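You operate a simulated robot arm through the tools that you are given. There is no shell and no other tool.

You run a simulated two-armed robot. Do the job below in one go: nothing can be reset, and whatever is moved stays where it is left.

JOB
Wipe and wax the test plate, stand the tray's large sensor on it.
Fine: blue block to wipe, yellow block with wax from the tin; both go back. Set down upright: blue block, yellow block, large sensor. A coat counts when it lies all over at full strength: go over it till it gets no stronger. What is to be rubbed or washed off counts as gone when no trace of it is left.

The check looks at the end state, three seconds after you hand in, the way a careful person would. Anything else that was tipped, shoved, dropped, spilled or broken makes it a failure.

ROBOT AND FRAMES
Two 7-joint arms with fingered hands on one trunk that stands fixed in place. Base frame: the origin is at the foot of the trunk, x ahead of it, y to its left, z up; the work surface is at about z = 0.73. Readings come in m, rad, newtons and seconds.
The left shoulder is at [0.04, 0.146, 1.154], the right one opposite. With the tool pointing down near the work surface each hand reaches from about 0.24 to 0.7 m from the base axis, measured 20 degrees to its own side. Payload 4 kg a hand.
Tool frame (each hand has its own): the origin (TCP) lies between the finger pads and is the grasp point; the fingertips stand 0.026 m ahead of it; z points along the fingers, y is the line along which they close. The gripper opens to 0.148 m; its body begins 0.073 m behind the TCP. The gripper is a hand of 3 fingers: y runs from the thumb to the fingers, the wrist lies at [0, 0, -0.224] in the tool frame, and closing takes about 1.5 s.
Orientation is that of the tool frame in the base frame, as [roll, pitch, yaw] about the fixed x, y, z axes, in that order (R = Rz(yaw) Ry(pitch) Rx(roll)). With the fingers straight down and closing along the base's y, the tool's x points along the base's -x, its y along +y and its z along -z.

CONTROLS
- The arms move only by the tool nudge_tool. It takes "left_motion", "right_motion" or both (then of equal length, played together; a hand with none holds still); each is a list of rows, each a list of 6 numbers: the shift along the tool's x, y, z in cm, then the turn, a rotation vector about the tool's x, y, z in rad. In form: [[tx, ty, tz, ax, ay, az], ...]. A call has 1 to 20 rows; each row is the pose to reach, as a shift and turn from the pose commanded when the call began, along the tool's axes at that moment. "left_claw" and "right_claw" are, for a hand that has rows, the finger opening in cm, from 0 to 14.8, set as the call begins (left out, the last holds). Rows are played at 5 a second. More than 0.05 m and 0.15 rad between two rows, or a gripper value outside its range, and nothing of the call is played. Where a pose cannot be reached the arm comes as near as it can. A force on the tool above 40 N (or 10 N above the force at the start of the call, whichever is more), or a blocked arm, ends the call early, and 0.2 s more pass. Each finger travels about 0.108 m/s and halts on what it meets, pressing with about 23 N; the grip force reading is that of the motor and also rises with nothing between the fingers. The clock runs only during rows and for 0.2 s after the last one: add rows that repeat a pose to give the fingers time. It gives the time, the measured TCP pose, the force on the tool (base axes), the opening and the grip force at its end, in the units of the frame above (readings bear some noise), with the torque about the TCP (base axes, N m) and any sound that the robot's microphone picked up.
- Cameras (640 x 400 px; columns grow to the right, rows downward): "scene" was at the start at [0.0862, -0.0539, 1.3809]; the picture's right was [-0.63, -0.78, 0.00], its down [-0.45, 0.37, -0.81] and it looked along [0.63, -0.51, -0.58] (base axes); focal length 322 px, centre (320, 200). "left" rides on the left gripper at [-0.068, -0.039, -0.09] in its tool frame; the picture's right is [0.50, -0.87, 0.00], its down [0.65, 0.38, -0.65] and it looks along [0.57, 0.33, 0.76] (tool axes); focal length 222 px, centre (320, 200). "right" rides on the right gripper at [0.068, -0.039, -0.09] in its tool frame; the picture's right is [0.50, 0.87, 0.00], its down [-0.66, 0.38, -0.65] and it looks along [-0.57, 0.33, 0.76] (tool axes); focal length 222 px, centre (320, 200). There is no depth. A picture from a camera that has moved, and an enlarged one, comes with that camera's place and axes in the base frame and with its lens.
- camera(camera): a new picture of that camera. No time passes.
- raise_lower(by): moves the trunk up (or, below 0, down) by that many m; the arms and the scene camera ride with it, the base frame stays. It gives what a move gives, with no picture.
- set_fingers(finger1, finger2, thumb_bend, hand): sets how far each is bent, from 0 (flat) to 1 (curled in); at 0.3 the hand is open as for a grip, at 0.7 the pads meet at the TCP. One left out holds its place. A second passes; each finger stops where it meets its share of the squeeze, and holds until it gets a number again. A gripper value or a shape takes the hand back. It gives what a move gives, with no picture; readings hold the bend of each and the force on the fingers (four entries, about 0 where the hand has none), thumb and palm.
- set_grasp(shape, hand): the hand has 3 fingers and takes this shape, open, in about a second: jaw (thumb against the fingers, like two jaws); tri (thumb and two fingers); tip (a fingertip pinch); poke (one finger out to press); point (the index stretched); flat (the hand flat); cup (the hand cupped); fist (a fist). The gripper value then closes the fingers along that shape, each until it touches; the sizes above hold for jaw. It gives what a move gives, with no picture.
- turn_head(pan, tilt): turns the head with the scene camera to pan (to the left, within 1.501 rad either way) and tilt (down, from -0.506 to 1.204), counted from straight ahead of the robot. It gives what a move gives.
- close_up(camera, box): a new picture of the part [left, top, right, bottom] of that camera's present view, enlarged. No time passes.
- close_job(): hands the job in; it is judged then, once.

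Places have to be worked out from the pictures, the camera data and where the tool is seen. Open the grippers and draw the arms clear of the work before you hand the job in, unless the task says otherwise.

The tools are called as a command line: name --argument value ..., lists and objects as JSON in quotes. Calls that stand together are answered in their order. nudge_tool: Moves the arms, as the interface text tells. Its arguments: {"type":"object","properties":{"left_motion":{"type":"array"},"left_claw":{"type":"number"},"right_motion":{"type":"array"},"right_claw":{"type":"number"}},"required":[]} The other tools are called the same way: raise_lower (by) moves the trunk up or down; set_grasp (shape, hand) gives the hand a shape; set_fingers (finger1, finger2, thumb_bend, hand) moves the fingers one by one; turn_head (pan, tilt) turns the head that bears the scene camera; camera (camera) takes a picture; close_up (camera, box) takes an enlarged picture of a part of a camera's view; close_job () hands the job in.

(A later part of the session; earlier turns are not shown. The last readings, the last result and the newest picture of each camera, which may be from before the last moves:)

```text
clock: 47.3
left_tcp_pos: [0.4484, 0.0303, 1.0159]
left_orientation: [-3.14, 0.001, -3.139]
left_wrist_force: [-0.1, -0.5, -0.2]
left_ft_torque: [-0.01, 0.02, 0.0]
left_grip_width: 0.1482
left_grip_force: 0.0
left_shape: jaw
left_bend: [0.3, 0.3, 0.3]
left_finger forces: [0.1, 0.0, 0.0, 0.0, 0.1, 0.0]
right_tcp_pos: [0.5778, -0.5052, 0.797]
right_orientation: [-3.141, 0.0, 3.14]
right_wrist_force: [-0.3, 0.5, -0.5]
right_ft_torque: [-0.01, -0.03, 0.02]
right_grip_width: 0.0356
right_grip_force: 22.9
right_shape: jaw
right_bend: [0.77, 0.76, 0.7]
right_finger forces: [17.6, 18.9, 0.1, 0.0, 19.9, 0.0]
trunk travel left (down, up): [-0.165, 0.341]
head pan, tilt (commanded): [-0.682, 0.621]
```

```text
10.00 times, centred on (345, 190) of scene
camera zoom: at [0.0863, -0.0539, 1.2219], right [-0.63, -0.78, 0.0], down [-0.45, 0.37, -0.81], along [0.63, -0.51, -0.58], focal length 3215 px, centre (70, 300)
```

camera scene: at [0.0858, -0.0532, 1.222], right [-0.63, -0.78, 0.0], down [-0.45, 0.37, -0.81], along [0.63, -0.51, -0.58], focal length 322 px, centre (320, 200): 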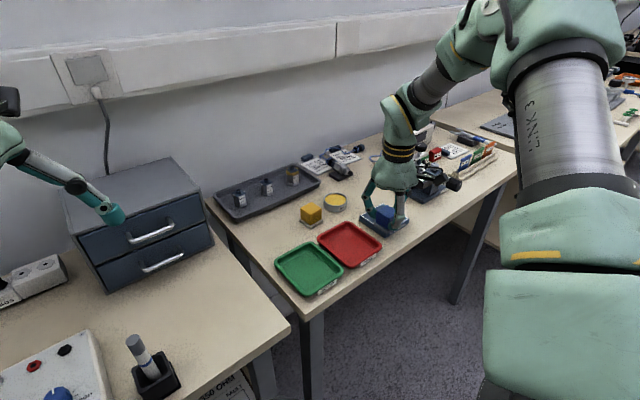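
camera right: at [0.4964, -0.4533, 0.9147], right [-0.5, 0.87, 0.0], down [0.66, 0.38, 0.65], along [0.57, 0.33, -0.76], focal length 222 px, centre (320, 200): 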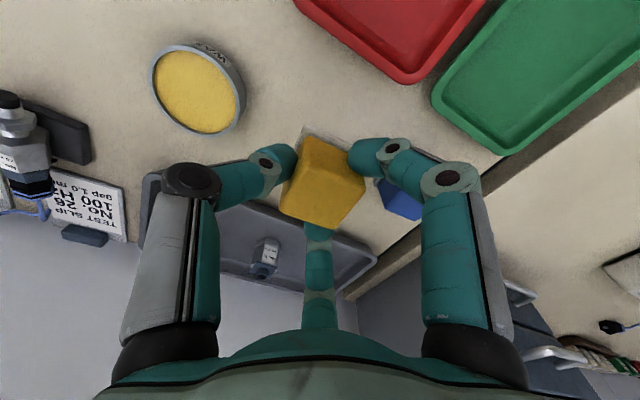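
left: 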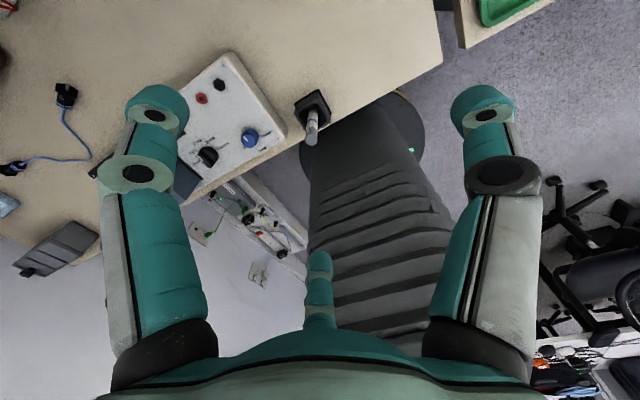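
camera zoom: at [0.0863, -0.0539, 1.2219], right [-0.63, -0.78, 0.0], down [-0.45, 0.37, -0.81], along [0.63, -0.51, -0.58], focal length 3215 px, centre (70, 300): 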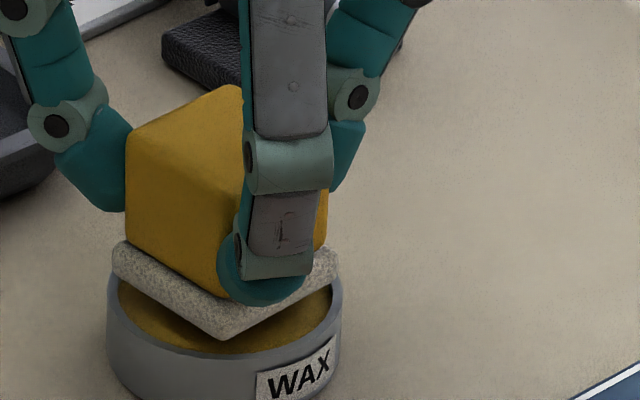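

The felt pad (about 4.1 cm square) is nearly as wide as the tin; pad centre is about 2 mm short of the tin centre in x. I shift +2 mm in x and lower gently toward the wax.

nudge_tool --right_motion '[[-0.2, 0, 0, 0, 0, 0], [-0.2, 0, 0.15, 0, 0, 0], [-0.2, 0, 0.3, 0, 0, 0], [-0.2, 0, 0.3, 0, 0, 0]]'

close_up --camera "scene" --box '[325, 170, 365, 210]'

close_up --camera "right" --box '[270, 90, 370, 190]'

```text
clock: 48.3
left_tcp_pos: [0.4481, 0.0304, 1.0163]
left_orientation: [3.141, 0.001, -3.14]
left_wrist_force: [-0.2, -0.6, 0.2]
left_ft_torque: [0.01, -0.02, -0.03]
left_grip_width: 0.1478
left_grip_force: 0.0
left_shape: jaw
left_bend: [0.3, 0.3, 0.3]
left_finger forces: [0.0, 0.1, 0.1, 0.0, 0.0, 0.0]
right_tcp_pos: [0.5808, -0.5043, 0.7945]
right_orientation: [3.141, -0.001, -3.14]
right_wrist_force: [-0.1, 0.5, 0.4]
right_ft_torque: [0.0, 0.01, 0.0]
right_grip_width: 0.0357
right_grip_force: 22.8
right_shape: jaw
right_bend: [0.77, 0.76, 0.7]
right_finger forces: [17.6, 19.0, 0.1, 0.0, 20.0, 0.1]
trunk travel left (down, up): [-0.165, 0.341]
head pan, tilt (commanded): [-0.682, 0.621]
```

```text
10.00 times, centred on (345, 190) of scene
camera zoom: at [0.0863, -0.0539, 1.2219], right [-0.63, -0.78, 0.0], down [-0.45, 0.37, -0.81], along [0.63, -0.51, -0.58], focal length 3215 px, centre (70, 300)
```

zoom: 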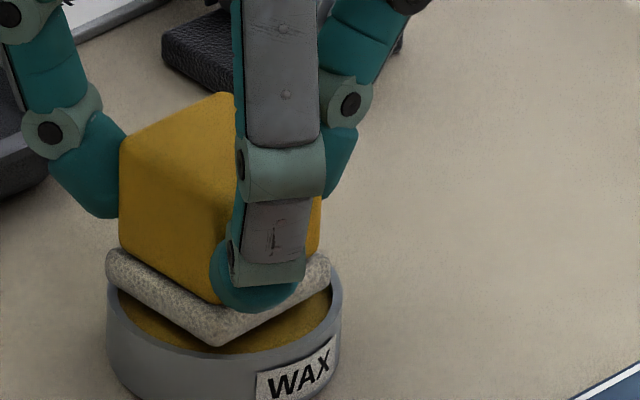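

```text
4.00 times, centred on (320, 140) of right
camera zoom: at [0.5133, -0.5435, 0.8856], right [-0.5, 0.87, 0.0], down [0.66, 0.38, 0.65], along [0.57, 0.33, -0.76], focal length 888 px, centre (320, 440)
```

zoom: 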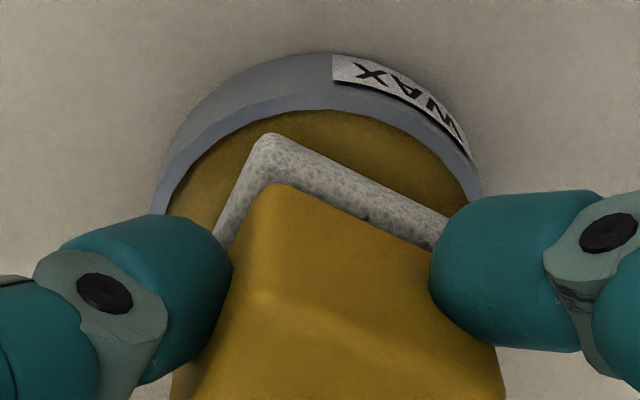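

Comparing silhouettes in both views, the pad should go about −1.4 mm in x and −1.2 mm in y to be centred. I correct that at this height.

nudge_tool --right_motion '[[0.14, -0.12, 0, 0, 0, 0], [0.14, -0.12, 0, 0, 0, 0]]'

close_up --camera "scene" --box '[325, 170, 365, 210]'

close_up --camera "right" --box '[270, 90, 370, 190]'

```text
clock: 48.9
left_tcp_pos: [0.4467, 0.0308, 1.0157]
left_orientation: [3.142, 0.0, -3.141]
left_wrist_force: [-0.1, 0.3, -1.1]
left_ft_torque: [0.0, -0.01, 0.02]
left_grip_width: 0.1479
left_grip_force: 0.1
left_shape: jaw
left_bend: [0.3, 0.3, 0.3]
left_finger forces: [0.0, 0.0, 0.0, 0.0, 0.0, 0.0]
right_tcp_pos: [0.5788, -0.5056, 0.7953]
right_orientation: [-3.141, 0.001, 3.141]
right_wrist_force: [0.7, -0.4, -0.6]
right_ft_torque: [0.01, 0.01, -0.01]
right_grip_width: 0.0354
right_grip_force: 22.7
right_shape: jaw
right_bend: [0.77, 0.76, 0.7]
right_finger forces: [17.5, 19.0, 0.0, 0.0, 20.0, 0.1]
trunk travel left (down, up): [-0.165, 0.341]
head pan, tilt (commanded): [-0.682, 0.621]
```

```text
10.00 times, centred on (345, 190) of scene
camera zoom: at [0.0863, -0.0539, 1.2219], right [-0.63, -0.78, 0.0], down [-0.45, 0.37, -0.81], along [0.63, -0.51, -0.58], focal length 3215 px, centre (70, 300)
```

zoom: 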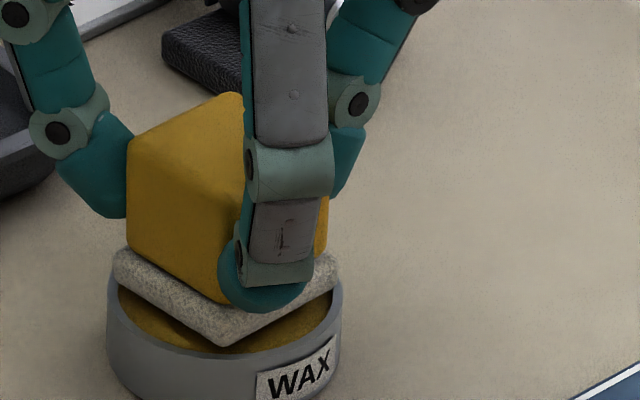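

```text
4.00 times, centred on (320, 140) of right
camera zoom: at [0.5121, -0.5449, 0.8856], right [-0.5, 0.87, 0.0], down [0.66, 0.38, 0.65], along [0.57, 0.33, -0.76], focal length 888 px, centre (320, 440)
```

zoom: 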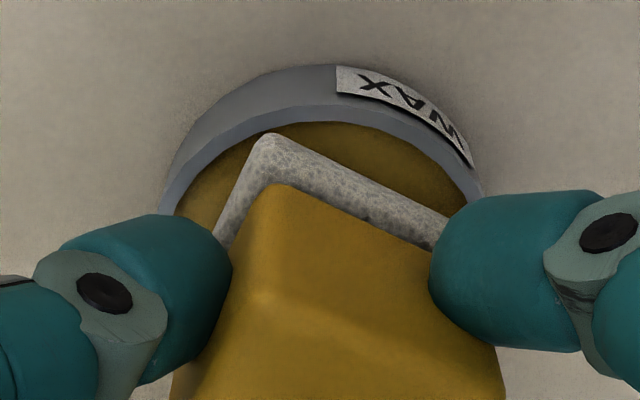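

Now pad and tin are concentric in both views. I lower in half-millimetre steps and watch the force.

nudge_tool --right_motion '[[0, 0, 0.05, 0, 0, 0], [0, 0, 0.1, 0, 0, 0], [0, 0, 0.15, 0, 0, 0], [0, 0, 0.15, 0, 0, 0]]'

nudge_tool --right_motion '[[0, 0, 0.05, 0, 0, 0], [0, 0, 0.1, 0, 0, 0], [0, 0, 0.1, 0, 0, 0]]'

close_up --camera "scene" --box '[325, 170, 365, 210]'

close_up --camera "right" --box '[270, 90, 370, 190]'

```text
clock: 49.9
left_tcp_pos: [0.4483, 0.0288, 1.0153]
left_orientation: [-3.141, 0.0, -3.141]
left_wrist_force: [-0.3, -0.5, 0.4]
left_ft_torque: [-0.02, 0.0, 0.01]
left_grip_width: 0.1479
left_grip_force: 0.0
left_shape: jaw
left_bend: [0.3, 0.3, 0.3]
left_finger forces: [0.1, 0.1, 0.1, 0.0, 0.0, 0.1]
right_tcp_pos: [0.5792, -0.5064, 0.7927]
right_orientation: [3.139, 0.002, -3.14]
right_wrist_force: [-0.3, -0.3, -0.9]
right_ft_torque: [0.0, -0.01, -0.03]
right_grip_width: 0.0355
right_grip_force: 22.8
right_shape: jaw
right_bend: [0.77, 0.76, 0.7]
right_finger forces: [17.6, 18.9, 0.1, 0.1, 19.8, 0.0]
trunk travel left (down, up): [-0.165, 0.341]
head pan, tilt (commanded): [-0.682, 0.621]
```

```text
clock: 50.7
left_tcp_pos: [0.4479, 0.0299, 1.0158]
left_orientation: [-3.141, -0.001, -3.139]
left_wrist_force: [-0.6, -0.4, 0.0]
left_ft_torque: [-0.02, -0.05, 0.0]
left_grip_width: 0.1476
left_grip_force: 0.1
left_shape: jaw
left_bend: [0.3, 0.3, 0.3]
left_finger forces: [0.1, 0.1, 0.0, 0.0, 0.1, 0.0]
right_tcp_pos: [0.5797, -0.5064, 0.7931]
right_orientation: [3.141, 0.0, -3.141]
right_wrist_force: [-0.7, 0.5, 0.0]
right_ft_torque: [0.04, -0.02, 0.0]
right_grip_width: 0.0357
right_grip_force: 23.2
right_shape: jaw
right_bend: [0.77, 0.76, 0.7]
right_finger forces: [17.6, 18.9, 0.0, 0.0, 19.8, 0.0]
trunk travel left (down, up): [-0.165, 0.341]
head pan, tilt (commanded): [-0.682, 0.621]
```

```text
10.00 times, centred on (345, 190) of scene
camera zoom: at [0.0863, -0.0539, 1.2219], right [-0.63, -0.78, 0.0], down [-0.45, 0.37, -0.81], along [0.63, -0.51, -0.58], focal length 3215 px, centre (70, 300)
```

zoom: 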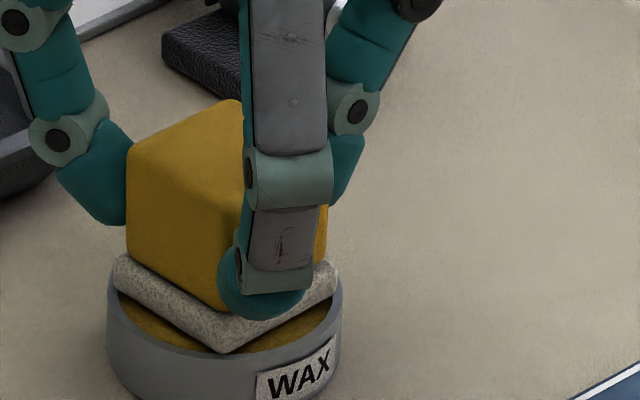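

```text
4.00 times, centred on (320, 140) of right
camera zoom: at [0.5124, -0.5451, 0.8832], right [-0.5, 0.87, 0.0], down [0.66, 0.38, 0.65], along [0.57, 0.33, -0.76], focal length 888 px, centre (320, 440)
```

zoom: 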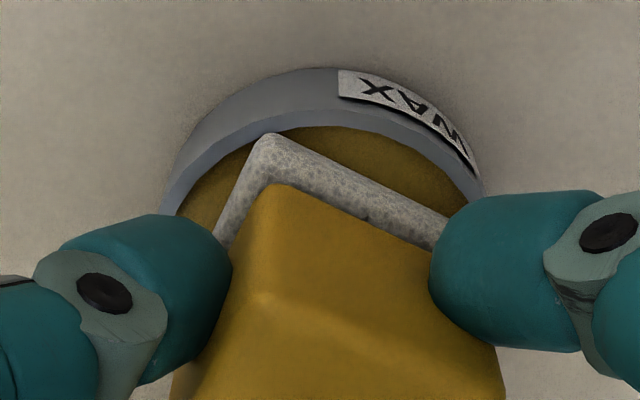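

No contact force yet. I continue down 1 mm.

nudge_tool --right_motion '[[0, 0, 0.05, 0, 0, 0], [0, 0, 0.1, 0, 0, 0], [0, 0, 0.1, 0, 0, 0]]'

nudge_tool --right_motion '[[0, 0, 0.05, 0, 0, 0], [0, 0, 0.1, 0, 0, 0], [0, 0, 0.1, 0, 0, 0]]'

close_up --camera "scene" --box '[325, 170, 365, 210]'

close_up --camera "right" --box '[270, 90, 370, 190]'

```text
clock: 51.5
left_tcp_pos: [0.4482, 0.0301, 1.0157]
left_orientation: [-3.142, 0.001, -3.14]
left_wrist_force: [-0.1, -0.5, 0.2]
left_ft_torque: [0.01, 0.0, 0.0]
left_grip_width: 0.1478
left_grip_force: 0.0
left_shape: jaw
left_bend: [0.3, 0.3, 0.3]
left_finger forces: [0.0, 0.1, 0.0, 0.0, 0.0, 0.0]
right_tcp_pos: [0.5792, -0.5058, 0.7911]
right_orientation: [3.14, 0.001, -3.14]
right_wrist_force: [-0.5, 0.1, -0.7]
right_ft_torque: [0.01, -0.01, 0.02]
right_grip_width: 0.0358
right_grip_force: 23.2
right_shape: jaw
right_bend: [0.77, 0.76, 0.7]
right_finger forces: [17.7, 18.9, 0.0, 0.0, 19.8, 0.0]
trunk travel left (down, up): [-0.165, 0.341]
head pan, tilt (commanded): [-0.682, 0.621]
```

```text
clock: 52.3
left_tcp_pos: [0.4478, 0.0309, 1.0152]
left_orientation: [3.141, 0.0, -3.139]
left_wrist_force: [-0.5, 0.6, -0.4]
left_ft_torque: [0.02, -0.01, -0.01]
left_grip_width: 0.1479
left_grip_force: 0.0
left_shape: jaw
left_bend: [0.3, 0.3, 0.3]
left_finger forces: [0.0, 0.0, 0.0, 0.1, 0.0, 0.0]
right_tcp_pos: [0.5789, -0.5047, 0.7907]
right_orientation: [-3.141, 0.0, 3.141]
right_wrist_force: [0.0, -0.4, 1.2]
right_ft_torque: [0.03, -0.02, -0.03]
right_grip_width: 0.0359
right_grip_force: 22.9
right_shape: jaw
right_bend: [0.77, 0.76, 0.7]
right_finger forces: [17.6, 19.0, 0.0, 0.1, 20.2, 0.1]
trunk travel left (down, up): [-0.165, 0.341]
head pan, tilt (commanded): [-0.682, 0.621]
```

```text
10.00 times, centred on (345, 190) of scene
camera zoom: at [0.0861, -0.0538, 1.2219], right [-0.63, -0.78, 0.0], down [-0.45, 0.37, -0.81], along [0.63, -0.51, -0.58], focal length 3215 px, centre (70, 300)
```

zoom: 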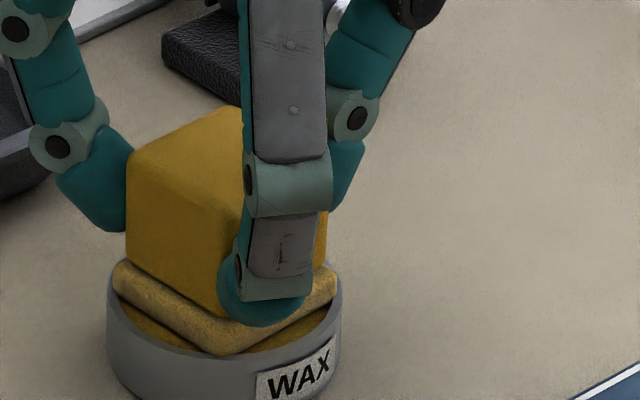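

```text
4.00 times, centred on (320, 140) of right
camera zoom: at [0.5121, -0.5449, 0.8815], right [-0.5, 0.87, 0.0], down [0.65, 0.38, 0.65], along [0.57, 0.33, -0.76], focal length 888 px, centre (320, 440)
```

zoom: 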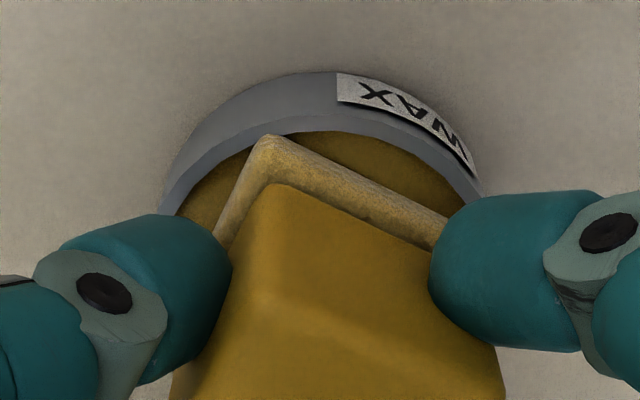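

The pad has turned yellow — it picked up wax. I press half a millimetre more for a full load, then lift straight up.

nudge_tool --right_motion '[[0, 0, 0.05, 0, 0, 0], [0, 0, 0.05, 0, 0, 0], [0, 0, 0.05, 0, 0, 0], [0, 0, -0.5, 0, 0, 0], [0, 0, -2, 0, 0, 0], [0, 0, -4, 0, 0, 0], [0, 0, -6, 0, 0, 0], [0, 0, -6, 0, 0, 0]]'

close_up --camera "scene" --box '[300, 140, 390, 230]'

camera --camera "right"

```text
clock: 54.1
left_tcp_pos: [0.4474, 0.0306, 1.0145]
left_orientation: [3.141, -0.002, -3.141]
left_wrist_force: [-0.2, 0.7, 1.2]
left_ft_torque: [0.0, -0.01, 0.01]
left_grip_width: 0.1482
left_grip_force: 0.0
left_shape: jaw
left_bend: [0.3, 0.3, 0.3]
left_finger forces: [0.0, 0.1, 0.1, 0.0, 0.1, 0.0]
right_tcp_pos: [0.5777, -0.5064, 0.85]
right_orientation: [3.138, 0.001, 3.14]
right_wrist_force: [0.6, 1.0, 0.1]
right_ft_torque: [0.01, 0.0, 0.02]
right_grip_width: 0.0357
right_grip_force: 22.9
right_shape: jaw
right_bend: [0.77, 0.76, 0.7]
right_finger forces: [17.6, 19.0, 0.1, 0.1, 19.9, 0.0]
trunk travel left (down, up): [-0.165, 0.341]
head pan, tilt (commanded): [-0.682, 0.621]
```

```text
4.44 times, centred on (345, 185) of scene
camera zoom: at [0.0865, -0.0541, 1.2219], right [-0.63, -0.78, 0.0], down [-0.45, 0.37, -0.81], along [0.63, -0.51, -0.58], focal length 1429 px, centre (209, 267)
```

zoom: 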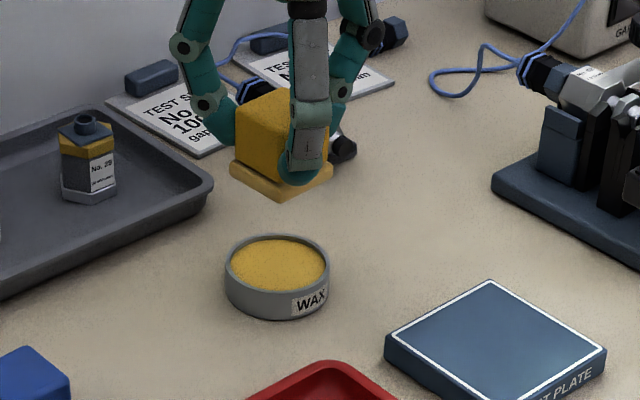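

```text
taken
camera right: at [0.5118, -0.5448, 0.9412], right [-0.5, 0.87, 0.0], down [0.66, 0.38, 0.65], along [0.57, 0.33, -0.76], focal length 222 px, centre (320, 200)
```

right: 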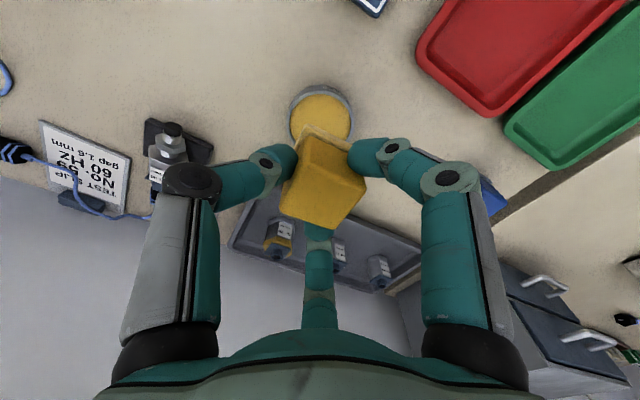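

The tin is unmoved and the pad is loaded. I move over the plate centre (0.453, −0.550) and down to about 6 mm above contact.

nudge_tool --right_motion '[[2.5, -0.9, 0, 0, 0, 0], [5, -1.8, 0, 0, 0, 0], [7.5, -2.7, 0, 0, 0, 0], [10, -3.6, 0, 0, 0, 0], [12.6, -4.41, 0, 0, 0, 0], [12.6, -4.41, 2, 0, 0, 0], [12.6, -4.41, 4, 0, 0, 0], [12.6, -4.41, 5.4, 0, 0, 0], [12.6, -4.41, 5.4, 0, 0, 0]]'

close_up --camera "scene" --box '[350, 170, 420, 240]'

```text
clock: 56.1
left_tcp_pos: [0.4483, 0.0294, 1.0148]
left_orientation: [3.141, 0.0, 3.141]
left_wrist_force: [0.2, -0.8, 0.5]
left_ft_torque: [-0.01, 0.03, -0.01]
left_grip_width: 0.1478
left_grip_force: 0.2
left_shape: jaw
left_bend: [0.3, 0.3, 0.3]
left_finger forces: [0.1, 0.0, 0.1, 0.0, 0.1, 0.0]
right_tcp_pos: [0.4532, -0.5505, 0.7975]
right_orientation: [-3.141, -0.001, 3.141]
right_wrist_force: [-0.1, 0.0, -0.9]
right_ft_torque: [-0.01, -0.02, 0.01]
right_grip_width: 0.0353
right_grip_force: 23.2
right_shape: jaw
right_bend: [0.77, 0.76, 0.7]
right_finger forces: [17.5, 18.9, 0.1, 0.1, 19.7, 0.0]
trunk travel left (down, up): [-0.165, 0.341]
head pan, tilt (commanded): [-0.682, 0.621]
```

```text
5.71 times, centred on (385, 205) of scene
camera zoom: at [0.0861, -0.0539, 1.2219], right [-0.63, -0.78, 0.0], down [-0.45, 0.37, -0.81], along [0.63, -0.51, -0.58], focal length 1837 px, centre (-51, 171)
```

zoom: 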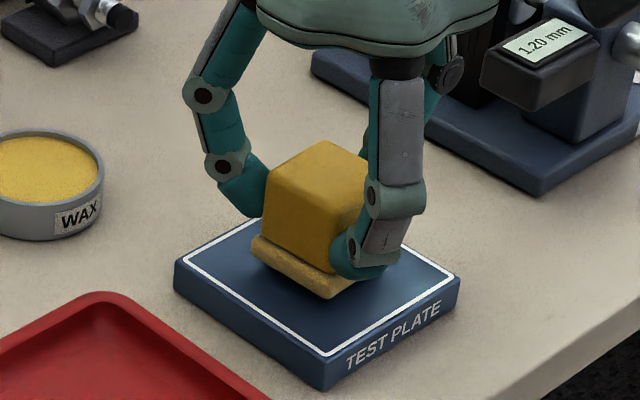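

Aligned over the plate. I lower to contact in small steps.

nudge_tool --right_motion '[[0, 0, 0.2, 0, 0, 0], [0, 0, 0.4, 0, 0, 0], [0, 0, 0.5, 0, 0, 0], [0, 0, 0.55, 0, 0, 0], [0, 0, 0.6, 0, 0, 0], [0, 0, 0.6, 0, 0, 0]]'

nudge_tool --right_motion '[[0, 0, 0.05, 0, 0, 0], [0, 0, 0.1, 0, 0, 0], [0, 0, 0.1, 0, 0, 0]]'

```text
clock: 57.5
left_tcp_pos: [0.4482, 0.0303, 1.0158]
left_orientation: [3.141, 0.001, -3.141]
left_wrist_force: [-0.1, -0.8, 0.2]
left_ft_torque: [0.01, 0.02, -0.01]
left_grip_width: 0.1481
left_grip_force: 0.1
left_shape: jaw
left_bend: [0.3, 0.3, 0.3]
left_finger forces: [0.0, 0.0, 0.0, 0.0, 0.0, 0.0]
right_tcp_pos: [0.4538, -0.551, 0.7894]
right_orientation: [-3.141, 0.001, 3.142]
right_wrist_force: [-0.6, 0.0, 0.0]
right_ft_torque: [0.01, -0.02, 0.03]
right_grip_width: 0.0354
right_grip_force: 23.2
right_shape: jaw
right_bend: [0.77, 0.76, 0.7]
right_finger forces: [17.4, 19.0, 0.0, 0.0, 19.6, 0.0]
trunk travel left (down, up): [-0.165, 0.341]
head pan, tilt (commanded): [-0.682, 0.621]
```

```text
clock: 58.3
left_tcp_pos: [0.4474, 0.0307, 1.0155]
left_orientation: [3.141, 0.0, 3.141]
left_wrist_force: [-0.4, 0.4, 0.4]
left_ft_torque: [0.01, 0.01, -0.01]
left_grip_width: 0.1477
left_grip_force: 0.0
left_shape: jaw
left_bend: [0.3, 0.3, 0.3]
left_finger forces: [0.0, 0.0, 0.0, 0.2, 0.1, 0.1]
right_tcp_pos: [0.4522, -0.5498, 0.7899]
right_orientation: [-3.14, 0.001, 3.141]
right_wrist_force: [0.3, 0.1, 2.3]
right_ft_torque: [0.02, -0.01, -0.02]
right_grip_width: 0.0357
right_grip_force: 23.5
right_shape: jaw
right_bend: [0.77, 0.76, 0.7]
right_finger forces: [17.6, 19.1, 0.0, 0.0, 19.9, 0.1]
trunk travel left (down, up): [-0.165, 0.341]
head pan, tilt (commanded): [-0.682, 0.621]
```

Contact at 2.3 N. I add about 0.8 mm of pressure and rub wax over the whole plate in a raster.

nudge_tool --right_motion '[[0, 0, 0.08, 0, 0, 0], [-1.1, -1.1, 0.08, 0, 0, 0], [-2.15, -2.15, 0.08, 0, 0, 0], [-2.15, -0.7, 0.08, 0, 0, 0], [-2.15, 0.7, 0.08, 0, 0, 0], [-2.15, 2.15, 0.08, 0, 0, 0], [-1.1, 2.15, 0.08, 0, 0, 0], [-1.1, 0, 0.08, 0, 0, 0], [-1.1, -2.15, 0.08, 0, 0, 0], [0, -2.15, 0.08, 0, 0, 0], [0, -0.7, 0.08, 0, 0, 0], [0, 0.7, 0.08, 0, 0, 0], [0, 2.15, 0.08, 0, 0, 0], [1.1, 2.15, 0.08, 0, 0, 0], [1.1, 0, 0.08, 0, 0, 0], [1.1, -2.15, 0.08, 0, 0, 0], [2.15, -2.15, 0.08, 0, 0, 0], [2.15, -0.7, 0.08, 0, 0, 0], [2.15, 0.7, 0.08, 0, 0, 0], [2.15, 2.15, 0.08, 0, 0, 0]]'

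close_up --camera "scene" --box '[350, 180, 420, 240]'

```text
clock: 62.5
left_tcp_pos: [0.4481, 0.0297, 1.0172]
left_orientation: [3.14, 0.001, -3.141]
left_wrist_force: [-0.3, -0.1, -0.8]
left_ft_torque: [0.0, 0.02, 0.04]
left_grip_width: 0.1478
left_grip_force: 0.1
left_shape: jaw
left_bend: [0.3, 0.3, 0.3]
left_finger forces: [0.1, 0.1, 0.0, 0.0, 0.0, 0.0]
right_tcp_pos: [0.4308, -0.5277, 0.7892]
right_orientation: [3.142, 0.002, 3.141]
right_wrist_force: [-0.7, -1.8, 5.5]
right_ft_torque: [-0.03, 0.0, -0.01]
right_grip_width: 0.0357
right_grip_force: 23.0
right_shape: jaw
right_bend: [0.77, 0.77, 0.69]
right_finger forces: [18.8, 19.9, 0.1, 0.1, 22.1, 0.0]
trunk travel left (down, up): [-0.165, 0.341]
head pan, tilt (commanded): [-0.682, 0.621]
```

```text
6.67 times, centred on (385, 210) of scene
camera zoom: at [0.0857, -0.0532, 1.222], right [-0.63, -0.78, 0.0], down [-0.45, 0.37, -0.81], along [0.63, -0.51, -0.58], focal length 2144 px, centre (-113, 133)
```

zoom: 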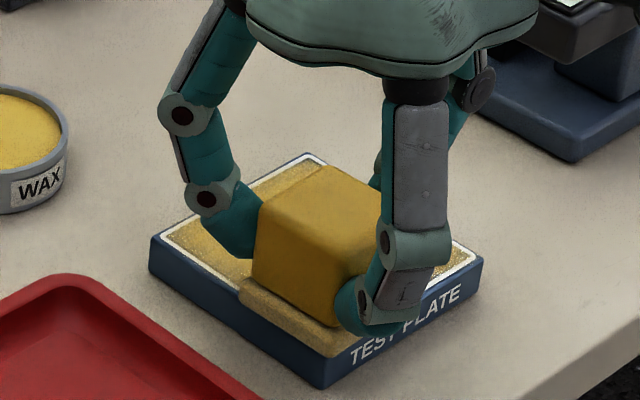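

Wax is being laid. I add cross strokes over the whole plate and then lift to look.

nudge_tool --right_motion '[[-1.45, 0, 0, 0, 0, 0], [-2.9, 0, 0, 0, 0, 0], [-4.3, 0, 0, 0, 0, 0], [-4.3, -1.1, 0, 0, 0, 0], [-2.15, -1.1, 0, 0, 0, 0], [0, -1.1, 0, 0, 0, 0], [0, -2.15, 0, 0, 0, 0], [-2.15, -2.15, 0, 0, 0, 0], [-4.3, -2.15, 0, 0, 0, 0], [-4.3, -3.2, 0, 0, 0, 0], [-2.15, -3.2, 0, 0, 0, 0], [0, -3.2, 0, 0, 0, 0], [0, -4.3, 0, 0, 0, 0], [-1.45, -4.3, 0, 0, 0, 0], [-2.9, -4.3, 0, 0, 0, 0], [-4.3, -4.3, 0, 0, 0, 0], [-4.3, -4.3, -1, 0, 0, 0], [-4.3, -4.3, -4, 0, 0, 0], [-4.3, -4.3, -7, 0, 0, 0], [-4.3, -4.3, -7, 0, 0, 0]]'

close_up --camera "scene" --box '[366, 200, 408, 240]'

camera --camera "right"

close_up --camera "right" --box '[290, 30, 420, 140]'

```text
clock: 66.7
left_tcp_pos: [0.4484, 0.029, 1.0143]
left_orientation: [3.141, -0.001, -3.14]
left_wrist_force: [-0.1, 0.1, -0.1]
left_ft_torque: [0.02, -0.01, -0.03]
left_grip_width: 0.1478
left_grip_force: 0.1
left_shape: jaw
left_bend: [0.3, 0.3, 0.3]
left_finger forces: [0.0, 0.0, 0.0, 0.1, 0.0, 0.0]
right_tcp_pos: [0.4753, -0.5727, 0.8583]
right_orientation: [3.141, -0.001, -3.141]
right_wrist_force: [-0.4, -0.1, -0.4]
right_ft_torque: [-0.02, -0.02, 0.0]
right_grip_width: 0.0355
right_grip_force: 22.6
right_shape: jaw
right_bend: [0.77, 0.77, 0.69]
right_finger forces: [18.0, 19.4, 0.0, 0.1, 19.2, 0.0]
trunk travel left (down, up): [-0.165, 0.341]
head pan, tilt (commanded): [-0.682, 0.621]
```

```text
10.00 times, centred on (387, 220) of scene
camera zoom: at [0.0864, -0.0542, 1.2219], right [-0.63, -0.78, 0.0], down [-0.45, 0.37, -0.81], along [0.63, -0.51, -0.58], focal length 3215 px, centre (-350, 0)
```

zoom: 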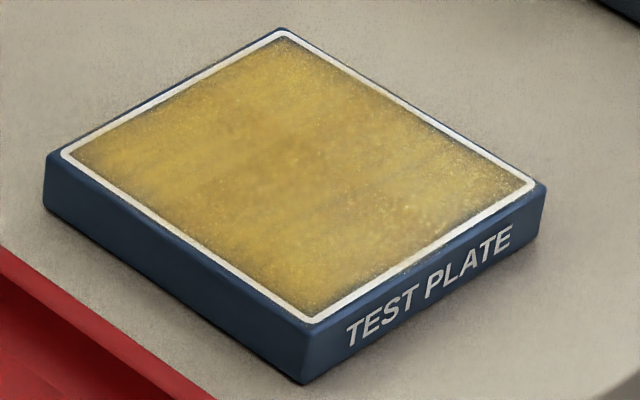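

```text
taken
camera right: at [0.4073, -0.6118, 0.9503], right [-0.5, 0.87, 0.0], down [0.66, 0.38, 0.65], along [0.57, 0.33, -0.76], focal length 222 px, centre (320, 200)
```

right: 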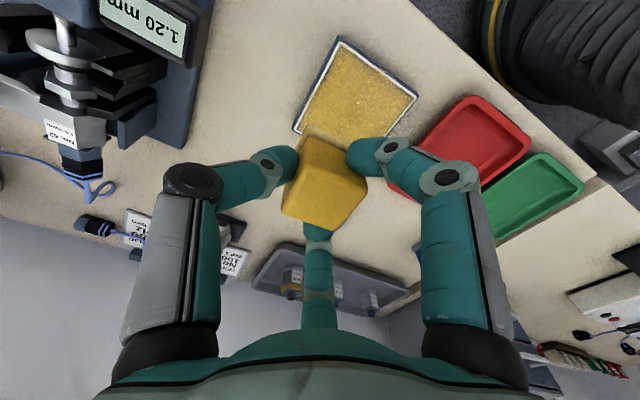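

```text
3.64 times, centred on (355, 85) of right
camera zoom: at [0.4073, -0.6118, 0.9503], right [-0.5, 0.87, 0.0], down [0.66, 0.38, 0.65], along [0.57, 0.33, -0.76], focal length 808 px, centre (193, 618)
```

zoom: 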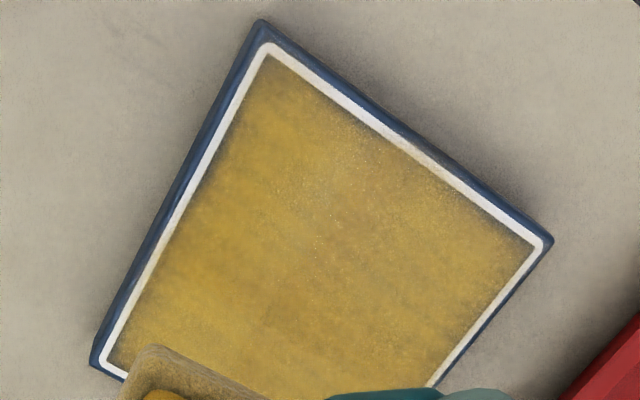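

The coat is good in the middle but thinner near the white border, which had fewer passes. I check the pad colour to see whether it still carries wax.

close_up --camera "scene" --box '[360, 150, 420, 200]'

close_up --camera "right" --box '[285, 110, 375, 190]'

```text
8.00 times, centred on (390, 175) of scene
camera zoom: at [0.0864, -0.0542, 1.2219], right [-0.63, -0.78, 0.0], down [-0.45, 0.37, -0.81], along [0.63, -0.51, -0.58], focal length 2572 px, centre (-240, 400)
```

zoom: 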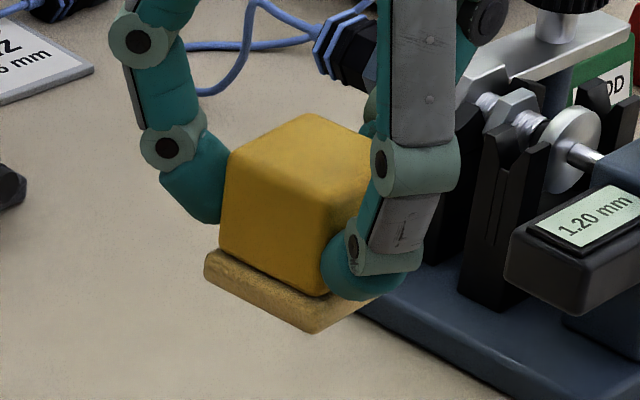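

```text
5.00 times, centred on (330, 150) of right
camera zoom: at [0.4073, -0.6118, 0.9503], right [-0.5, 0.87, 0.0], down [0.66, 0.38, 0.65], along [0.57, 0.33, -0.76], focal length 1111 px, centre (270, 450)
```

zoom: 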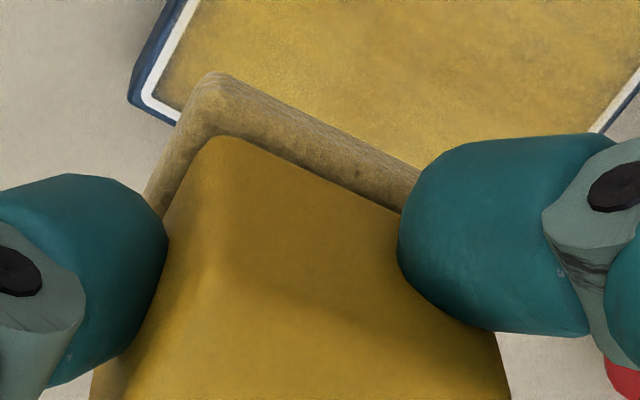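

The pad is still yellow. I rub around the border with a slightly larger offset so the pad covers the white frame fully, one slow loop plus one quicker loop.

nudge_tool --right_motion '[[0, 0, 4, 0, 0, 0], [0, 0, 6.5, 0, 0, 0], [0, 0, 7.0, 0, 0, 0], [-0.2, -0.2, 7.05, 0, 0, 0], [-0.2, 1.4, 7.05, 0, 0, 0], [-0.2, 2.9, 7.05, 0, 0, 0], [-0.2, 4.5, 7.05, 0, 0, 0], [1.4, 4.5, 7.05, 0, 0, 0], [2.9, 4.5, 7.05, 0, 0, 0], [4.5, 4.5, 7.05, 0, 0, 0], [4.5, 2.9, 7.05, 0, 0, 0], [4.5, 1.4, 7.05, 0, 0, 0], [4.5, -0.2, 7.05, 0, 0, 0], [2.9, -0.2, 7.05, 0, 0, 0], [1.4, -0.2, 7.05, 0, 0, 0], [-0.2, -0.2, 7.05, 0, 0, 0], [-0.2, 2.1, 7.05, 0, 0, 0], [-0.2, 4.5, 7.05, 0, 0, 0], [2.1, 4.5, 7.05, 0, 0, 0], [4.5, 4.5, 7.05, 0, 0, 0]]'

nudge_tool --right_motion '[[0, -2.3, 0, 0, 0, 0], [0, -4.7, 0, 0, 0, 0], [-2.3, -4.7, 0, 0, 0, 0], [-4.7, -4.7, 0, 0, 0, 0], [-4.7, -2.3, 0, 0, 0, 0], [-4.7, 0, 0, 0, 0, 0], [-2.3, 0, 0, 0, 0, 0], [0, 0, 0, 0, 0, 0], [0, -2.3, 0, 0, 0, 0], [0, -4.7, 0, 0, 0, 0], [-2.3, -4.7, 0, 0, 0, 0], [-4.7, -4.7, 0, 0, 0, 0], [-4.7, -4.7, -1, 0, 0, 0], [-4.7, -4.7, -4, 0, 0, 0], [-4.7, -4.7, -7, 0, 0, 0], [-4.7, -4.7, -7, 0, 0, 0]]'

close_up --camera "scene" --box '[366, 200, 408, 240]'

close_up --camera "right" --box '[290, 30, 420, 140]'

```text
clock: 70.9
left_tcp_pos: [0.4465, 0.032, 1.0152]
left_orientation: [-3.141, 0.0, 3.141]
left_wrist_force: [0.0, 1.2, 0.4]
left_ft_torque: [-0.02, -0.03, -0.01]
left_grip_width: 0.1479
left_grip_force: 0.1
left_shape: jaw
left_bend: [0.3, 0.3, 0.3]
left_finger forces: [0.0, 0.1, 0.1, 0.0, 0.0, 0.0]
right_tcp_pos: [0.4286, -0.5263, 0.7894]
right_orientation: [-3.141, 0.001, -3.139]
right_wrist_force: [1.3, -0.6, 5.7]
right_ft_torque: [0.03, -0.06, -0.05]
right_grip_width: 0.0352
right_grip_force: 22.7
right_shape: jaw
right_bend: [0.77, 0.77, 0.69]
right_finger forces: [18.3, 20.1, 0.0, 0.1, 19.9, 0.0]
trunk travel left (down, up): [-0.165, 0.341]
head pan, tilt (commanded): [-0.682, 0.621]
```

```text
clock: 74.3
left_tcp_pos: [0.4481, 0.0295, 1.0163]
left_orientation: [-3.14, 0.001, -3.14]
left_wrist_force: [0.4, 0.1, -0.2]
left_ft_torque: [-0.01, 0.02, -0.03]
left_grip_width: 0.1479
left_grip_force: 0.1
left_shape: jaw
left_bend: [0.3, 0.3, 0.3]
left_finger forces: [0.0, 0.0, 0.0, 0.0, 0.1, 0.1]
right_tcp_pos: [0.4769, -0.5737, 0.8567]
right_orientation: [3.139, 0.0, 3.141]
right_wrist_force: [0.1, -0.5, -0.5]
right_ft_torque: [0.02, 0.03, -0.01]
right_grip_width: 0.0348
right_grip_force: 23.0
right_shape: jaw
right_bend: [0.77, 0.77, 0.69]
right_finger forces: [18.2, 19.5, 0.0, 0.0, 18.6, 0.0]
trunk travel left (down, up): [-0.165, 0.341]
head pan, tilt (commanded): [-0.682, 0.621]
```

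```text
10.00 times, centred on (387, 220) of scene
camera zoom: at [0.0864, -0.0542, 1.2219], right [-0.63, -0.78, 0.0], down [-0.45, 0.37, -0.81], along [0.63, -0.51, -0.58], focal length 3215 px, centre (-350, 0)
```

zoom: 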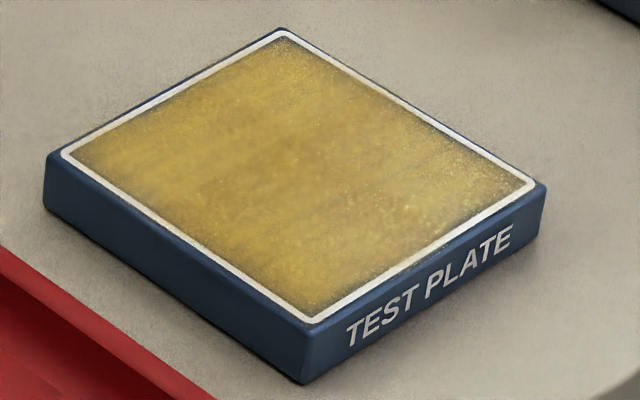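

```text
3.64 times, centred on (355, 85) of right
camera zoom: at [0.4102, -0.6125, 0.9487], right [-0.5, 0.87, 0.0], down [0.66, 0.38, 0.65], along [0.57, 0.33, -0.76], focal length 808 px, centre (193, 618)
```

zoom: 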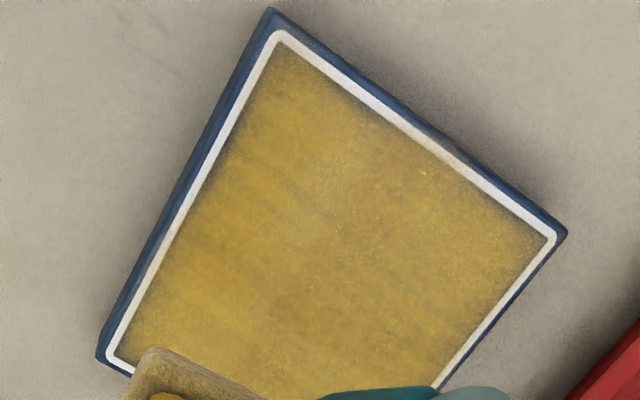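

The coat changed little at the edges, so I re-load the pad to be sure. I go back above the tin at the same commanded spot, 3 cm above the wax, and verify alignment.

nudge_tool --right_motion '[[-2.5, 1.7, 0, 0, 0, 0], [-5, 3.4, 0, 0, 0, 0], [-7.5, 5, 0, 0, 0, 0], [-10.25, 6.76, 0.77, 0, 0, 0], [-10.25, 6.76, 3.5, 0, 0, 0], [-10.25, 6.76, 5.8, 0, 0, 0], [-10.25, 6.76, 5.8, 0, 0, 0], [-10.25, 6.76, 5.8, 0, 0, 0]]'

close_up --camera "scene" --box '[325, 170, 365, 210]'

close_up --camera "right" --box '[270, 90, 370, 190]'

```text
clock: 76.1
left_tcp_pos: [0.4483, 0.031, 1.0161]
left_orientation: [-3.141, 0.001, -3.14]
left_wrist_force: [0.6, 0.5, 0.0]
left_ft_torque: [0.03, 0.03, 0.01]
left_grip_width: 0.1482
left_grip_force: 0.1
left_shape: jaw
left_bend: [0.3, 0.3, 0.3]
left_finger forces: [0.1, 0.1, 0.0, 0.0, 0.0, 0.0]
right_tcp_pos: [0.5797, -0.5053, 0.7994]
right_orientation: [3.141, 0.0, -3.141]
right_wrist_force: [0.2, -0.6, -0.3]
right_ft_torque: [-0.01, -0.01, 0.01]
right_grip_width: 0.0349
right_grip_force: 23.0
right_shape: jaw
right_bend: [0.77, 0.77, 0.69]
right_finger forces: [17.9, 19.3, 0.0, 0.0, 18.0, 0.1]
trunk travel left (down, up): [-0.165, 0.341]
head pan, tilt (commanded): [-0.682, 0.621]
```

```text
10.00 times, centred on (345, 190) of scene
camera zoom: at [0.0864, -0.054, 1.2219], right [-0.63, -0.78, 0.0], down [-0.45, 0.37, -0.81], along [0.63, -0.51, -0.58], focal length 3215 px, centre (70, 300)
```

zoom: 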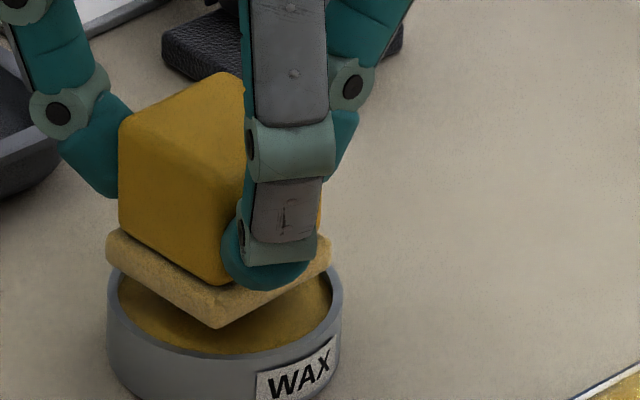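

```text
4.00 times, centred on (320, 140) of right
camera zoom: at [0.5126, -0.5445, 0.8909], right [-0.5, 0.87, 0.0], down [0.66, 0.38, 0.65], along [0.57, 0.33, -0.76], focal length 888 px, centre (320, 440)
```

zoom: 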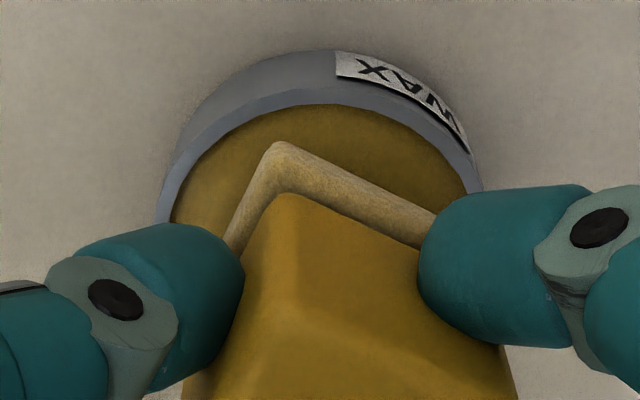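

The block has crept about 2 mm toward +y within the grip. I compensate by shifting the hand −0.5 mm in x and −1.9 mm in y, then look again.

nudge_tool --right_motion '[[0.05, -0.19, 0, 0, 0, 0], [0.05, -0.19, 0.5, 0, 0, 0], [0.05, -0.19, 0.5, 0, 0, 0]]'

close_up --camera "scene" --box '[325, 170, 365, 210]'

close_up --camera "right" --box '[270, 90, 370, 190]'

```text
clock: 76.9
left_tcp_pos: [0.4475, 0.0302, 1.0171]
left_orientation: [-3.141, -0.001, -3.14]
left_wrist_force: [0.0, -0.6, 0.5]
left_ft_torque: [-0.01, 0.01, -0.04]
left_grip_width: 0.148
left_grip_force: 0.1
left_shape: jaw
left_bend: [0.3, 0.3, 0.3]
left_finger forces: [0.0, 0.0, 0.0, 0.0, 0.0, 0.0]
right_tcp_pos: [0.5793, -0.5071, 0.7944]
right_orientation: [-3.14, -0.001, 3.141]
right_wrist_force: [0.3, -0.4, -0.5]
right_ft_torque: [0.02, 0.0, -0.02]
right_grip_width: 0.0352
right_grip_force: 23.3
right_shape: jaw
right_bend: [0.77, 0.77, 0.69]
right_finger forces: [17.8, 19.1, 0.1, 0.0, 18.1, 0.0]
trunk travel left (down, up): [-0.165, 0.341]
head pan, tilt (commanded): [-0.682, 0.621]
```

```text
10.00 times, centred on (345, 190) of scene
camera zoom: at [0.0861, -0.0539, 1.2219], right [-0.63, -0.78, 0.0], down [-0.45, 0.37, -0.81], along [0.63, -0.51, -0.58], focal length 3215 px, centre (70, 300)
```

zoom: 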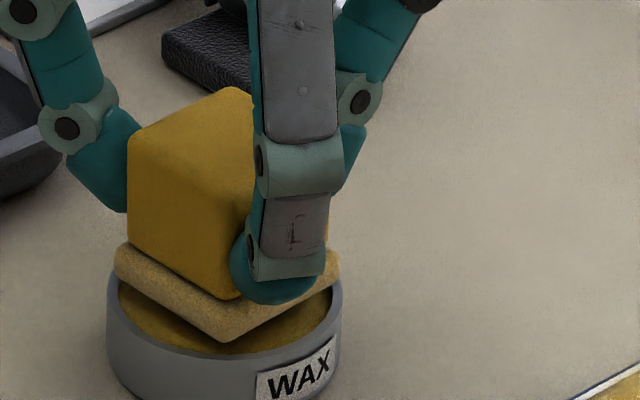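

```text
4.00 times, centred on (320, 140) of right
camera zoom: at [0.5117, -0.5467, 0.8861], right [-0.5, 0.87, 0.0], down [0.65, 0.38, 0.65], along [0.57, 0.33, -0.76], focal length 888 px, centre (320, 440)
```

zoom: 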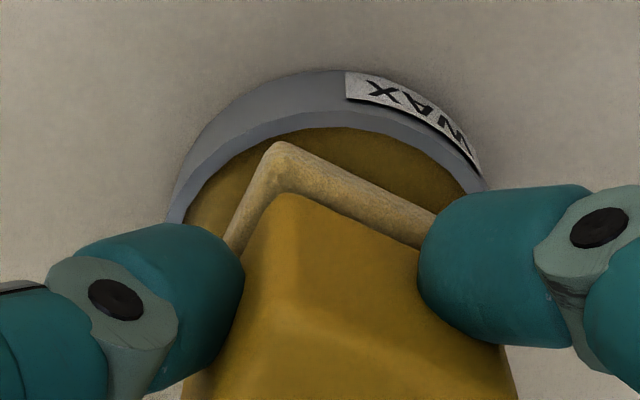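

Concentric again. I lower onto the wax in small steps.

nudge_tool --right_motion '[[0, 0, 0.15, 0, 0, 0], [0, 0, 0.3, 0, 0, 0], [0, 0, 0.4, 0, 0, 0], [0, 0, 0.4, 0, 0, 0]]'

nudge_tool --right_motion '[[0, 0, 0.05, 0, 0, 0], [0, 0, 0.1, 0, 0, 0], [0, 0, 0.1, 0, 0, 0]]'

close_up --camera "scene" --box '[325, 170, 365, 210]'

close_up --camera "right" --box '[270, 90, 370, 190]'

```text
clock: 77.9
left_tcp_pos: [0.4472, 0.0305, 1.0152]
left_orientation: [3.141, 0.0, -3.141]
left_wrist_force: [0.6, -0.5, -0.7]
left_ft_torque: [0.02, -0.03, -0.02]
left_grip_width: 0.148
left_grip_force: 0.1
left_shape: jaw
left_bend: [0.3, 0.3, 0.3]
left_finger forces: [0.0, 0.1, 0.1, 0.1, 0.0, 0.1]
right_tcp_pos: [0.5787, -0.508, 0.7905]
right_orientation: [-3.141, 0.0, -3.14]
right_wrist_force: [-0.4, 0.8, -0.9]
right_ft_torque: [-0.01, 0.02, -0.02]
right_grip_width: 0.0352
right_grip_force: 23.0
right_shape: jaw
right_bend: [0.77, 0.77, 0.69]
right_finger forces: [17.8, 19.4, 0.1, 0.1, 18.0, 0.1]
trunk travel left (down, up): [-0.165, 0.341]
head pan, tilt (commanded): [-0.682, 0.621]
```

```text
clock: 78.7
left_tcp_pos: [0.4486, 0.0298, 1.017]
left_orientation: [3.141, 0.0, 3.141]
left_wrist_force: [1.3, -1.2, 0.2]
left_ft_torque: [0.01, 0.02, 0.02]
left_grip_width: 0.1479
left_grip_force: 0.0
left_shape: jaw
left_bend: [0.3, 0.3, 0.3]
left_finger forces: [0.0, 0.1, 0.0, 0.0, 0.1, 0.0]
right_tcp_pos: [0.5788, -0.5075, 0.7891]
right_orientation: [-3.14, 0.0, -3.141]
right_wrist_force: [0.1, 0.2, 0.5]
right_ft_torque: [0.01, 0.0, -0.01]
right_grip_width: 0.035
right_grip_force: 23.1
right_shape: jaw
right_bend: [0.77, 0.77, 0.69]
right_finger forces: [17.8, 19.4, 0.0, 0.0, 17.9, 0.0]
trunk travel left (down, up): [-0.165, 0.341]
head pan, tilt (commanded): [-0.682, 0.621]
```

```text
10.00 times, centred on (345, 190) of scene
camera zoom: at [0.0863, -0.0539, 1.2219], right [-0.63, -0.78, 0.0], down [-0.45, 0.37, -0.81], along [0.63, -0.51, -0.58], focal length 3215 px, centre (70, 300)
```

zoom: 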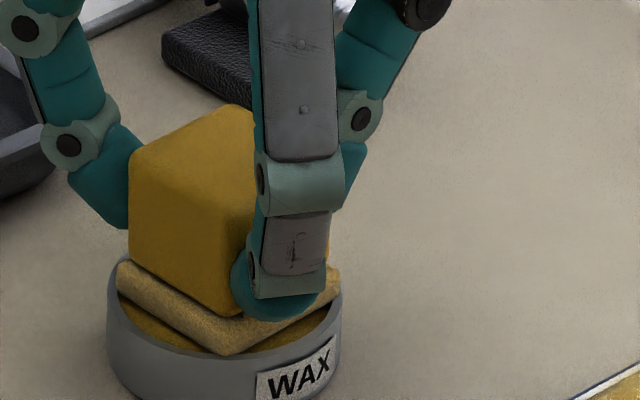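

```text
4.00 times, centred on (320, 140) of right
camera zoom: at [0.5117, -0.5472, 0.8809], right [-0.5, 0.87, 0.0], down [0.66, 0.38, 0.65], along [0.57, 0.33, -0.76], focal length 888 px, centre (320, 440)
```

zoom: 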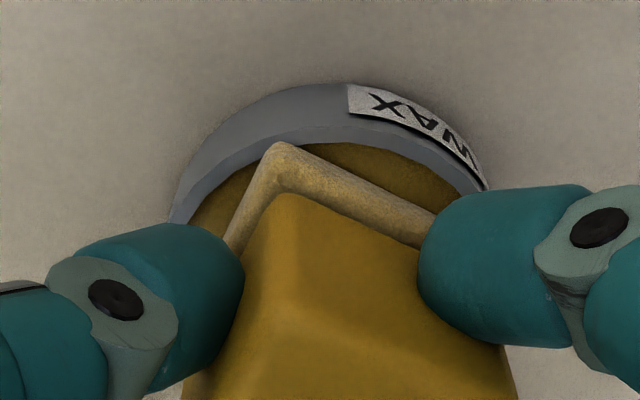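

Almost at the wax; I go down another 1 mm.

nudge_tool --right_motion '[[0, 0, 0.05, 0, 0, 0], [0, 0, 0.1, 0, 0, 0], [0, 0, 0.1, 0, 0, 0]]'

close_up --camera "scene" --box '[325, 170, 365, 210]'

```text
clock: 79.5
left_tcp_pos: [0.4475, 0.0293, 1.0158]
left_orientation: [-3.141, 0.0, -3.141]
left_wrist_force: [-0.1, 0.0, -0.1]
left_ft_torque: [0.0, 0.02, 0.0]
left_grip_width: 0.1478
left_grip_force: 0.1
left_shape: jaw
left_bend: [0.3, 0.3, 0.3]
left_finger forces: [0.1, 0.0, 0.1, 0.0, 0.0, 0.0]
right_tcp_pos: [0.5792, -0.5071, 0.7894]
right_orientation: [-3.14, -0.001, -3.141]
right_wrist_force: [-0.6, -0.6, 2.2]
right_ft_torque: [0.06, -0.05, 0.0]
right_grip_width: 0.035
right_grip_force: 22.6
right_shape: jaw
right_bend: [0.77, 0.77, 0.69]
right_finger forces: [18.0, 19.3, 0.0, 0.1, 18.5, 0.1]
trunk travel left (down, up): [-0.165, 0.341]
head pan, tilt (commanded): [-0.682, 0.621]
```

```text
10.00 times, centred on (345, 190) of scene
camera zoom: at [0.086, -0.0538, 1.222], right [-0.63, -0.78, 0.0], down [-0.45, 0.37, -0.81], along [0.63, -0.51, -0.58], focal length 3215 px, centre (70, 300)
```

zoom: 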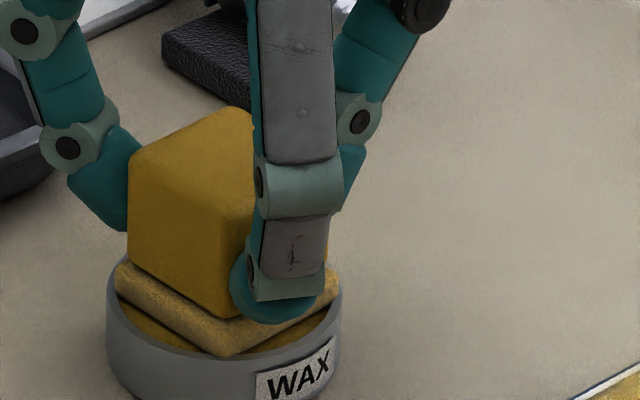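

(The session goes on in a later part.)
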